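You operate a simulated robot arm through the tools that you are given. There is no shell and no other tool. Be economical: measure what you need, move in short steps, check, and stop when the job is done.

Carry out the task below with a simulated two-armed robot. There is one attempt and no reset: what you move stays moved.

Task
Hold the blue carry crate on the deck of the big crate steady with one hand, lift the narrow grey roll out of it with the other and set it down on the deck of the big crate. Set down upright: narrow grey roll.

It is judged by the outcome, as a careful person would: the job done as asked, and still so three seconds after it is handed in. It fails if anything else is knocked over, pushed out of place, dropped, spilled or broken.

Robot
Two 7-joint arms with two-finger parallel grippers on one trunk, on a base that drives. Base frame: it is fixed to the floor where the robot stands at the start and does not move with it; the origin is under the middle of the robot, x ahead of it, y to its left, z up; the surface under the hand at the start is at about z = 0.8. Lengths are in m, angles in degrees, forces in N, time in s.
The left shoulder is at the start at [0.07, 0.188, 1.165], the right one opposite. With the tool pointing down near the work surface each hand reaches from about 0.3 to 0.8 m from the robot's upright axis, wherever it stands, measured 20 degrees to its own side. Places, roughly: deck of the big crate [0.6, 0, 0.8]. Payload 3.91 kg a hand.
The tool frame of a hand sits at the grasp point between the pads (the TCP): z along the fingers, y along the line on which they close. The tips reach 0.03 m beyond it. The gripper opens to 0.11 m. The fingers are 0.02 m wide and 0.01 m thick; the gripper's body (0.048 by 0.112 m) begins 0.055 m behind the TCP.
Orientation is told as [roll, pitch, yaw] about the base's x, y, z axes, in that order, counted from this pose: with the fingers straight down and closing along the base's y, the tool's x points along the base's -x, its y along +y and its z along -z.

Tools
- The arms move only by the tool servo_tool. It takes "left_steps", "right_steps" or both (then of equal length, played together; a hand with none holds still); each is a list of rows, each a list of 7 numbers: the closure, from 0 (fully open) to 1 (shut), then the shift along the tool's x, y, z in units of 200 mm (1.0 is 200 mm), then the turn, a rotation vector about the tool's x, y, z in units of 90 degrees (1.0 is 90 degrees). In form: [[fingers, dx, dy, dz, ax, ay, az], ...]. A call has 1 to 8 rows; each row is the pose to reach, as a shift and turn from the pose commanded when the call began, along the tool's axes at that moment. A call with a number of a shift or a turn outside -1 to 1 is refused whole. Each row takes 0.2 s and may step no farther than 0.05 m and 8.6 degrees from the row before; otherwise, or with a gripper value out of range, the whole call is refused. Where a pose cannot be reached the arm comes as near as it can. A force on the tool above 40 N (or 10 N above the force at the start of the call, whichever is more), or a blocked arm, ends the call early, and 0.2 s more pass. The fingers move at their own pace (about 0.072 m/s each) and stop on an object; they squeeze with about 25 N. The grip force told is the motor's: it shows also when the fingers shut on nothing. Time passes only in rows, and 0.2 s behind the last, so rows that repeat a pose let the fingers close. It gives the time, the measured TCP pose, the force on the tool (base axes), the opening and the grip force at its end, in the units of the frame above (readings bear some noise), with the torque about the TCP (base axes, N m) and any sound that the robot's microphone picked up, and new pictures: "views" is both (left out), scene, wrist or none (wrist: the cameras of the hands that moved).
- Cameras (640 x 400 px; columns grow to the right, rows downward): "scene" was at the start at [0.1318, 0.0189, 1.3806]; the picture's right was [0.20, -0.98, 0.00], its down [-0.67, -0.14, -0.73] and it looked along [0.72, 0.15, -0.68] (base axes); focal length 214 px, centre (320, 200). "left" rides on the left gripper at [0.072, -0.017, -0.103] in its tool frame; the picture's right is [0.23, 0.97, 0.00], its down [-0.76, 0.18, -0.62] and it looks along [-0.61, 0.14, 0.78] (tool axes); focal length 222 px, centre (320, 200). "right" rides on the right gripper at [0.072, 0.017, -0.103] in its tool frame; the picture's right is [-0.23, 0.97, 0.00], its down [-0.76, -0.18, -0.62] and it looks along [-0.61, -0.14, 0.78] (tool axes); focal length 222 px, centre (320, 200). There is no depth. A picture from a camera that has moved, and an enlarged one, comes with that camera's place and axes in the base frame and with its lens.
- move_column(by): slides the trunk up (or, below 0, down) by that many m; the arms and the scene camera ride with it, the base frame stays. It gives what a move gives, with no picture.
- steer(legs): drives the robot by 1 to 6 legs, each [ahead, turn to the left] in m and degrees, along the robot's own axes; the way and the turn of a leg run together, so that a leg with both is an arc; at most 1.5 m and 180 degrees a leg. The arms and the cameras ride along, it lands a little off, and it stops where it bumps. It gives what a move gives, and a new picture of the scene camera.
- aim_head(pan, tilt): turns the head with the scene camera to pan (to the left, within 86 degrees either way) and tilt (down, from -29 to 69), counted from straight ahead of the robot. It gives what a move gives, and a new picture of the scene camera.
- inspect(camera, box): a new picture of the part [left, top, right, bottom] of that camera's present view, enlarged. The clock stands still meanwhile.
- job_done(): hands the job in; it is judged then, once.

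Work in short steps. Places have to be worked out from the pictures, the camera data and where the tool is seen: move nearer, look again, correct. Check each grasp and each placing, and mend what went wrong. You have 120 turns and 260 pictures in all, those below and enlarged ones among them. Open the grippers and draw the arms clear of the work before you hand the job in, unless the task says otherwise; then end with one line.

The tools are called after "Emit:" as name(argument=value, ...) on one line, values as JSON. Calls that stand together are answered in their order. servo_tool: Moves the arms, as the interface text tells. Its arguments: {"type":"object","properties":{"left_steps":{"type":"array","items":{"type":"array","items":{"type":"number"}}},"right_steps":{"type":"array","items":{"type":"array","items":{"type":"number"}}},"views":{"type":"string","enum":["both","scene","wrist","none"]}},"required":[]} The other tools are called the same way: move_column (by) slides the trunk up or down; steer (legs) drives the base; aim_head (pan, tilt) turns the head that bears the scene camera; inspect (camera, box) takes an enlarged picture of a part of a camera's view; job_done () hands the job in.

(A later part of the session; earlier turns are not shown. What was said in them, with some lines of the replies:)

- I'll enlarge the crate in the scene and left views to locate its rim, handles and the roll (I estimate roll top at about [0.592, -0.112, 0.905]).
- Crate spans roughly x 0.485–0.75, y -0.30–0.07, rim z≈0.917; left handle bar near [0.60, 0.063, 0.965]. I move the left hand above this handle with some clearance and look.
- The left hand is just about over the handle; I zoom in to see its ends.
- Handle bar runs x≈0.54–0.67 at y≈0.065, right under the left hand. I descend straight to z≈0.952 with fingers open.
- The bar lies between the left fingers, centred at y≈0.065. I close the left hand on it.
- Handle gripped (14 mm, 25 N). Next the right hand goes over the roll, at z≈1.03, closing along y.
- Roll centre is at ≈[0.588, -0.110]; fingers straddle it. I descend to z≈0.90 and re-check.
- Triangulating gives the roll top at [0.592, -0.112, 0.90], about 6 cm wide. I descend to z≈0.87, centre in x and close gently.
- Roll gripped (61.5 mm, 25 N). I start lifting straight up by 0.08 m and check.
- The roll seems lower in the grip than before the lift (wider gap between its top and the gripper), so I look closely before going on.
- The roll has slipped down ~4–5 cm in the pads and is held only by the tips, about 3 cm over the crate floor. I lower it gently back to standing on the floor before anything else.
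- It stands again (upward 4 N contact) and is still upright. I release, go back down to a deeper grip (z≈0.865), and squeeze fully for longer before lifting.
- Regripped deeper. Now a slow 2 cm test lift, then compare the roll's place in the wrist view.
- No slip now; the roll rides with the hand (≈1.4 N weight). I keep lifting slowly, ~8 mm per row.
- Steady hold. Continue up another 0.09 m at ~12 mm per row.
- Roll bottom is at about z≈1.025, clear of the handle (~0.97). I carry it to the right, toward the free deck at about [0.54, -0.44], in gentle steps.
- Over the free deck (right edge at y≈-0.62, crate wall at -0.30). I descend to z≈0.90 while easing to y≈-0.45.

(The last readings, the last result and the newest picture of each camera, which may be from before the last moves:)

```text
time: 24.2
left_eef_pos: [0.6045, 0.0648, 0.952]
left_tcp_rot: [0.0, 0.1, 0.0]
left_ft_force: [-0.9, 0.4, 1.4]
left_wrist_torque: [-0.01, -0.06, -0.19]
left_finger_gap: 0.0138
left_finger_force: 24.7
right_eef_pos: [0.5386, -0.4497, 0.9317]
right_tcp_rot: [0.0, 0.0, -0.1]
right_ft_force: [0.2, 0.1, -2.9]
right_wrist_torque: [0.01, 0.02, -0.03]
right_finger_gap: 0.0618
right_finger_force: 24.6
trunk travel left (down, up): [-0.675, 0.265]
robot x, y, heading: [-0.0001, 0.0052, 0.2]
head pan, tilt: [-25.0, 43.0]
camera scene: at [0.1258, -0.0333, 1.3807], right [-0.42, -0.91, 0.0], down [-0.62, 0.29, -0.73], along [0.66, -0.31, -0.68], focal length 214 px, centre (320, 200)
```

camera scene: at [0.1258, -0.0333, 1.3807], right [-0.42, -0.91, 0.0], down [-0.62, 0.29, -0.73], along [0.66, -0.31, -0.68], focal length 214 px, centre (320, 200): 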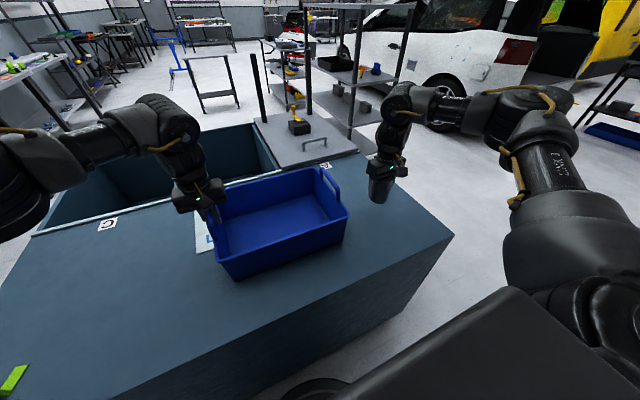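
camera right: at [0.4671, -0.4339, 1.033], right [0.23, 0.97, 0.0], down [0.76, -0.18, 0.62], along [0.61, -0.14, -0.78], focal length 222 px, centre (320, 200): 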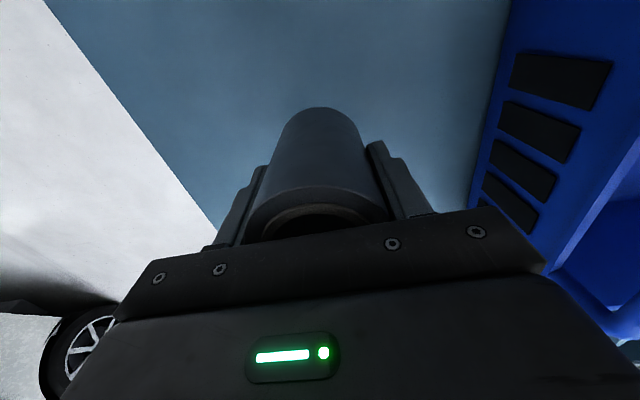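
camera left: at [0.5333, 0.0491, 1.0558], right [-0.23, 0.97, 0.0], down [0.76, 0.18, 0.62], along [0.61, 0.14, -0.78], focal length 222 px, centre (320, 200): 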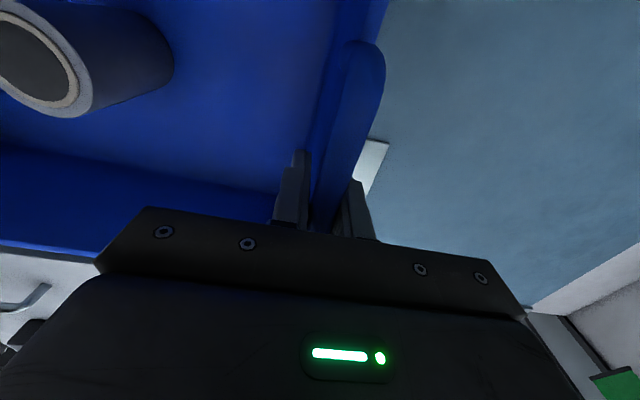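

The roll hangs above free deck, ~0.17 m inside the right edge. I lower slowly toward contact, expected at about z≈0.86.

Emit:
servo_tool(right_steps=[[1, 0, 0, 0.07, 0, 0, 0], [1, 0, 0, 0.14, 0, 0, 0], [1, 0, 0, 0.21, 0, 0, 0], [1, 0, 0, 0.27, 0, 0, 0], [1, 0, 0, 0.3, 0, 0, 0], [1, 0, 0, 0.32, 0, 0, 0]])

```text
time: 25.6
left_eef_pos: [0.6044, 0.0652, 0.9527]
left_tcp_rot: [0.0, 0.0, 0.0]
left_ft_force: [-1.0, -0.8, 0.5]
left_wrist_torque: [0.02, 0.01, -0.16]
left_finger_gap: 0.0136
left_finger_force: 24.4
right_eef_pos: [0.5393, -0.4493, 0.8657]
right_tcp_rot: [0.0, 0.0, 0.1]
right_ft_force: [-0.7, -0.2, -1.7]
right_wrist_torque: [0.02, -0.01, 0.02]
right_finger_gap: 0.0618
right_finger_force: 24.6
trunk travel left (down, up): [-0.675, 0.265]
robot x, y, heading: [-0.002, -0.002, 0.1]
head pan, tilt: [-25.0, 43.0]
camera scene: at [0.1257, -0.0334, 1.3807], right [-0.42, -0.91, 0.0], down [-0.62, 0.29, -0.73], along [0.66, -0.31, -0.68], focal length 214 px, centre (320, 200)
camera right: at [0.4669, -0.4325, 0.9682], right [0.23, 0.97, 0.0], down [0.76, -0.18, 0.62], along [0.61, -0.14, -0.78], focal length 222 px, centre (320, 200)
```

scene: 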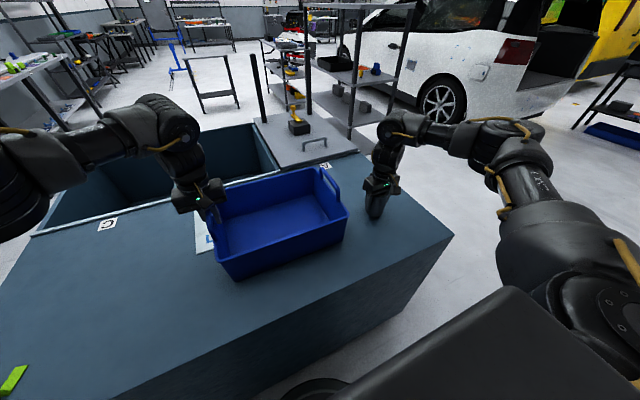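
right: 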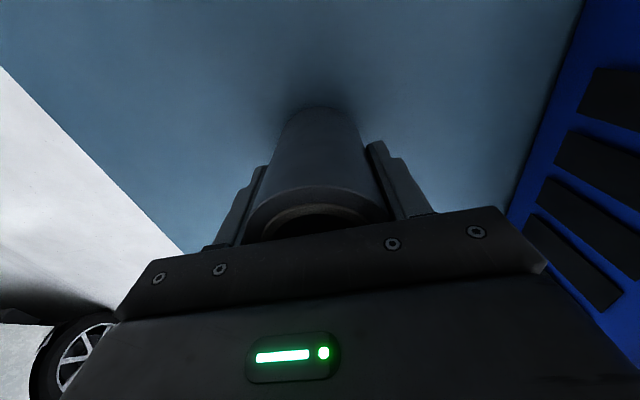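

Still hanging (-1.7 N). I creep down 2 mm per row until contact shows.

Emit:
servo_tool(right_steps=[[1, 0, 0, 0.01, 0, 0, 0], [1, 0, 0, 0.02, 0, 0, 0], [1, 0, 0, 0.03, 0, 0, 0], [1, 0, 0, 0.03, 0, 0, 0]], views="none")

```text
time: 26.6
left_eef_pos: [0.6053, 0.064, 0.9531]
left_tcp_rot: [-0.1, 0.1, 0.0]
left_ft_force: [-1.3, -0.2, 0.2]
left_wrist_torque: [0.01, 0.06, -0.18]
left_finger_gap: 0.0137
left_finger_force: 25.3
right_eef_pos: [0.5393, -0.4498, 0.8596]
right_tcp_rot: [0.0, 0.1, -0.1]
right_ft_force: [-0.3, 0.7, -1.2]
right_wrist_torque: [-0.04, 0.03, -0.01]
right_finger_gap: 0.0619
right_finger_force: 25.2
trunk travel left (down, up): [-0.675, 0.265]
robot x, y, heading: [0.0022, 0.0019, -0.2]
head pan, tilt: [-25.0, 43.0]
```

Emit:
servo_tool(right_steps=[[1, 0, 0, 0.01, 0, 0, 0], [1, 0, 0, 0.015, 0, 0, 0], [1, 0, 0, 0.02, 0, 0, 0], [1, 0, 0, 0.02, 0, 0, 0]], views="none")

```text
time: 27.6
left_eef_pos: [0.6055, 0.0634, 0.9533]
left_tcp_rot: [-0.1, 0.1, 0.0]
left_ft_force: [-0.5, -0.5, 0.9]
left_wrist_torque: [0.0, -0.02, -0.2]
left_finger_gap: 0.0137
left_finger_force: 24.9
right_eef_pos: [0.5403, -0.4493, 0.8579]
right_tcp_rot: [0.0, 0.0, 0.0]
right_ft_force: [-0.4, -0.8, -2.3]
right_wrist_torque: [0.02, -0.04, -0.01]
right_finger_gap: 0.0615
right_finger_force: 24.8
trunk travel left (down, up): [-0.675, 0.265]
robot x, y, heading: [0.0012, -0.0, -0.0]
head pan, tilt: [-25.0, 43.0]
```

No contact yet at 0.857; I keep creeping down.

Emit:
servo_tool(right_steps=[[1, 0, 0, 0.01, 0, 0, 0], [1, 0, 0, 0.02, 0, 0, 0], [1, 0, 0, 0.02, 0, 0, 0]])

```text
time: 28.4
left_eef_pos: [0.6039, 0.0654, 0.9527]
left_tcp_rot: [-0.1, 0.1, 0.0]
left_ft_force: [-1.4, -1.9, 0.4]
left_wrist_torque: [0.01, 0.04, -0.19]
left_finger_gap: 0.0138
left_finger_force: 24.7
right_eef_pos: [0.5397, -0.4489, 0.8555]
right_tcp_rot: [0.0, -0.2, -0.1]
right_ft_force: [3.1, -0.3, 12.4]
right_wrist_torque: [-0.03, 0.22, -0.04]
right_finger_gap: 0.0615
right_finger_force: 25.0
trunk travel left (down, up): [-0.675, 0.265]
robot x, y, heading: [-0.001, 0.0021, 0.1]
head pan, tilt: [-25.0, 43.0]
camera scene: at [0.1251, -0.0324, 1.3809], right [-0.42, -0.91, 0.0], down [-0.62, 0.29, -0.73], along [0.66, -0.31, -0.68], focal length 214 px, centre (320, 200)
camera right: at [0.4673, -0.4324, 0.9562], right [0.23, 0.97, 0.0], down [0.76, -0.18, 0.62], along [0.61, -0.14, -0.78], focal length 222 px, centre (320, 200)
```

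scene: 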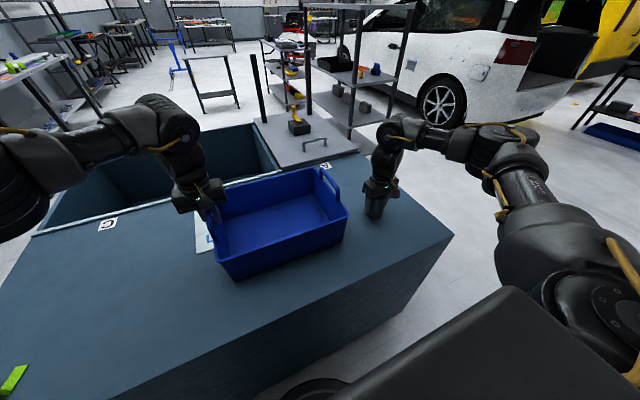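
right: 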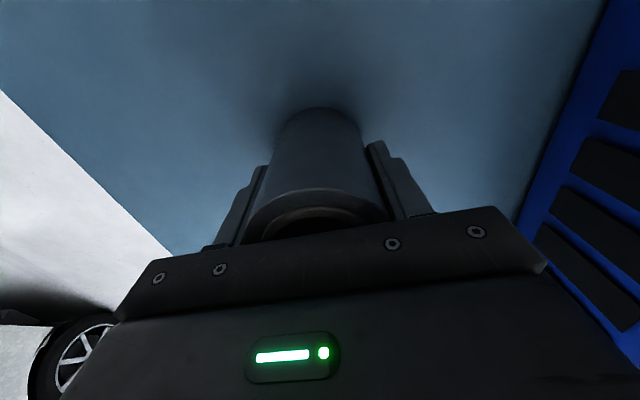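

Contact: +12 N, so the roll stands on the deck. I ease up 1 mm to unload, open, then rise straight up slowly.

Emit:
servo_tool(right_steps=[[1, 0, 0, -0.007, 0, 0, 0], [0.3, 0, 0, -0.007, 0, 0, 0], [0, 0, 0, -0.007, 0, 0, 0], [0, 0, 0, -0.007, 0, 0, 0], [0, 0, 0, -0.007, 0, 0, 0]])

```text
time: 29.6
left_eef_pos: [0.6039, 0.0652, 0.9533]
left_tcp_rot: [0.0, 0.1, 0.1]
left_ft_force: [-0.7, 2.8, 0.7]
left_wrist_torque: [-0.06, -0.03, -0.17]
left_finger_gap: 0.0135
left_finger_force: 25.3
right_eef_pos: [0.5384, -0.4489, 0.8544]
right_tcp_rot: [0.0, 0.1, 0.1]
right_ft_force: [0.2, -0.7, 0.3]
right_wrist_torque: [0.0, 0.02, 0.0]
right_finger_gap: 0.11
right_finger_force: 0.1
trunk travel left (down, up): [-0.675, 0.265]
robot x, y, heading: [-0.0022, 0.0025, 0.3]
head pan, tilt: [-25.0, 43.0]
camera scene: at [0.1255, -0.0327, 1.3807], right [-0.42, -0.91, 0.0], down [-0.62, 0.29, -0.73], along [0.66, -0.31, -0.68], focal length 214 px, centre (320, 200)
camera right: at [0.4667, -0.4329, 0.9564], right [0.23, 0.97, 0.0], down [0.76, -0.18, 0.62], along [0.61, -0.14, -0.78], focal length 222 px, centre (320, 200)
```

scene: 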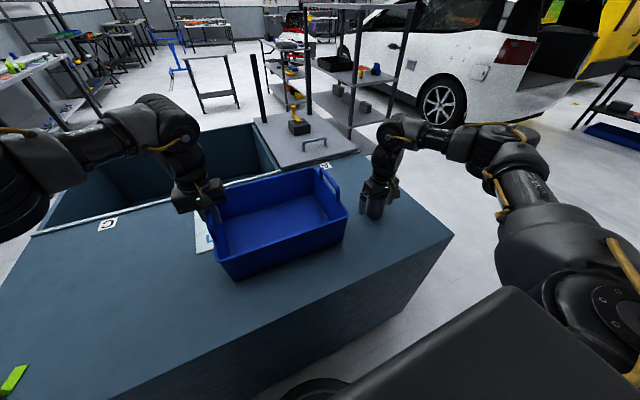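
right: 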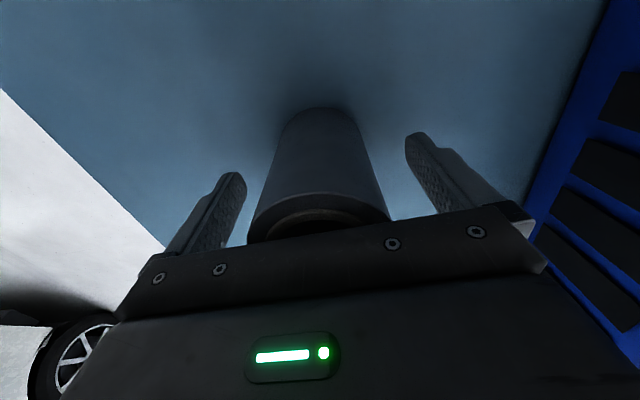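

The roll stands free. I raise the right hand straight up, and at the same time open the left fingers off the handle while the left hand stays put.

Emit:
servo_tool(right_steps=[[0, 0, 0, -0.06, 0, 0, 0], [0, 0, 0, -0.2, 0, 0, 0], [0, 0, 0, -0.4, 0, 0, 0], [0, 0, 0, -0.6, 0, 0, 0], [0, 0, 0, -0.8, 0, 0, 0], [0, 0, 0, -0.98, 0, 0, 0]], left_steps=[[0.9, 0, 0, 0, 0, 0, 0], [0.7, 0, 0, 0, 0, 0, 0], [0.4, 0, 0, 0, 0, 0, 0], [0, 0, 0, 0, 0, 0, 0], [0, 0, 0, 0, 0, 0, 0], [0, 0, 0, 0, 0, 0, 0]])

```text
time: 31.0
left_eef_pos: [0.6042, 0.0652, 0.9528]
left_tcp_rot: [-0.1, 0.0, 0.0]
left_ft_force: [0.6, -0.7, 0.4]
left_wrist_torque: [0.01, 0.0, -0.01]
left_finger_gap: 0.1101
left_finger_force: 0.0
right_eef_pos: [0.537, -0.447, 1.0509]
right_tcp_rot: [-0.2, 0.2, 0.0]
right_ft_force: [-0.8, 0.4, 0.0]
right_wrist_torque: [-0.03, 0.02, 0.03]
right_finger_gap: 0.11
right_finger_force: 0.0
trunk travel left (down, up): [-0.675, 0.265]
robot x, y, heading: [-0.001, 0.0008, 0.0]
head pan, tilt: [-25.0, 43.0]
camera scene: at [0.1248, -0.0319, 1.3807], right [-0.42, -0.91, 0.0], down [-0.62, 0.29, -0.73], along [0.66, -0.31, -0.68], focal length 214 px, centre (320, 200)
camera right: at [0.4651, -0.4311, 1.1529], right [0.23, 0.97, 0.0], down [0.76, -0.18, 0.62], along [0.61, -0.14, -0.78], focal length 222 px, centre (320, 200)
camera left: at [0.533, 0.0505, 1.0561], right [-0.23, 0.97, 0.0], down [0.76, 0.18, 0.62], along [0.61, 0.14, -0.78], focal length 222 px, centre (320, 200)
```

scene: 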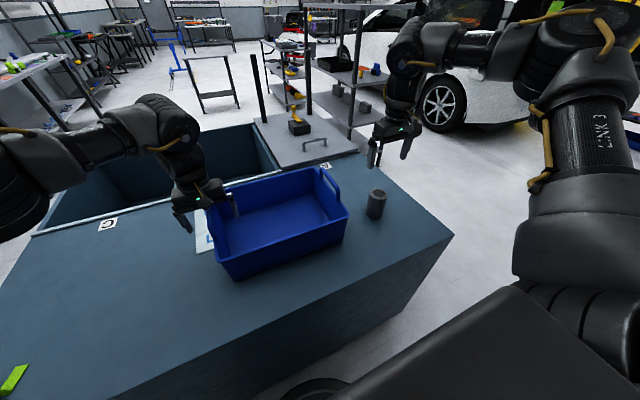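
right: 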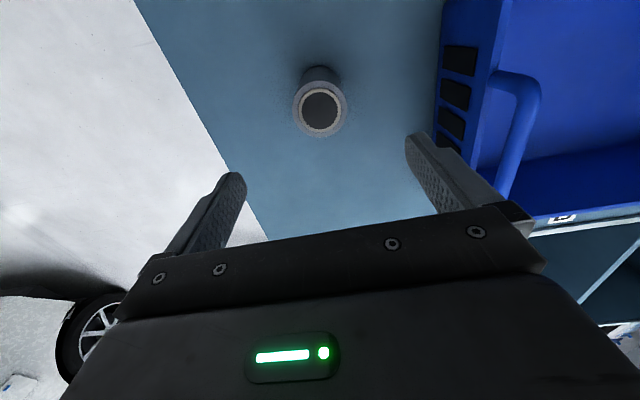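
left: 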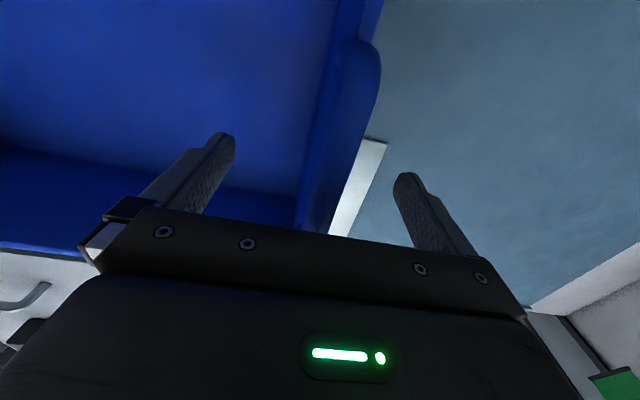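

The roll stands upright on the deck, and the left fingers are clear of the handle. I lift the left hand straight up and then away to the left.

Emit:
servo_tool(left_steps=[[0, 0, 0, -0.15, 0, 0, 0], [0, 0, 0, -0.35, 0, 0, 0], [0, 0, 0, -0.55, 0, 0, 0], [0, 0, 0, -0.7, 0, 0, 0], [0, 0, 0.2, -0.75, 0, 0, 0], [0, 0, 0.4, -0.8, 0, 0, 0], [0, 0, 0.6, -0.8, 0, 0, 0], [0, 0, 0.8, -0.8, 0, 0, 0]], views="scene")

Emit:
inspect(camera="scene", box=[180, 120, 460, 295])

```text
time: 32.8
left_eef_pos: [0.603, 0.2262, 1.1138]
left_tcp_rot: [-0.2, 0.1, 0.0]
left_ft_force: [0.4, -0.8, 0.9]
left_wrist_torque: [0.01, -0.03, 0.01]
left_finger_gap: 0.1099
left_finger_force: 0.1
right_eef_pos: [0.5386, -0.4463, 1.0502]
right_tcp_rot: [-0.2, 0.1, 0.1]
right_ft_force: [-0.6, 0.2, -0.3]
right_wrist_torque: [-0.05, 0.01, -0.04]
right_finger_gap: 0.1098
right_finger_force: 0.1
trunk travel left (down, up): [-0.675, 0.265]
robot x, y, heading: [-0.0015, -0.0006, 0.2]
head pan, tilt: [-25.0, 43.0]
camera scene: at [0.1257, -0.03, 1.3808], right [-0.42, -0.91, 0.0], down [-0.62, 0.29, -0.73], along [0.66, -0.31, -0.68], focal length 214 px, centre (320, 200)
```

scene: 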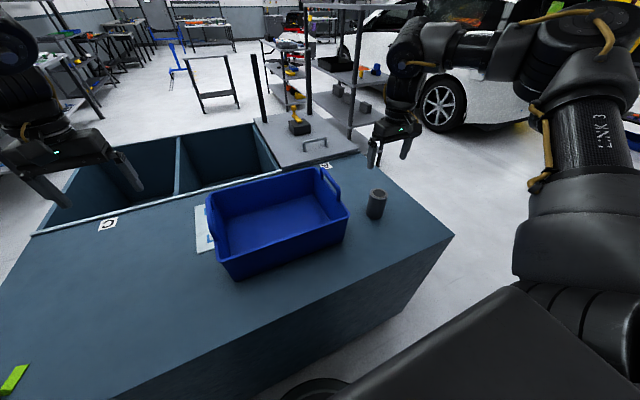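

```text
2.29 times, centred on (320, 208) of scene
camera zoom: at [0.1257, -0.03, 1.3808], right [-0.42, -0.91, 0.0], down [-0.62, 0.29, -0.73], along [0.66, -0.31, -0.68], focal length 490 px, centre (320, 183)
```

zoom: 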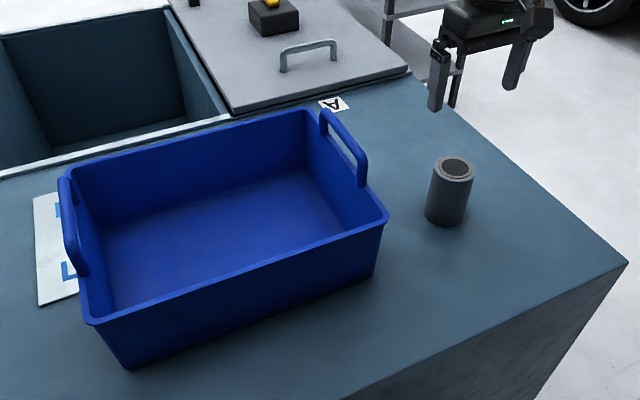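

The roll stands upright on the deck, the crate is in place, and both hands are open and clear, so I hand the job in.

Emit:
job_done()

```text
The job is handed in.
```

The narrow grey roll is out of the blue crate and standing upright on the deck of the big crate, to the right of it. The left hand held the crate steady throughout, and the crate is where it was. On the first lift the roll slipped in the grip, so I lowered it back to the crate floor, took a deeper hold and lifted it out slowly.
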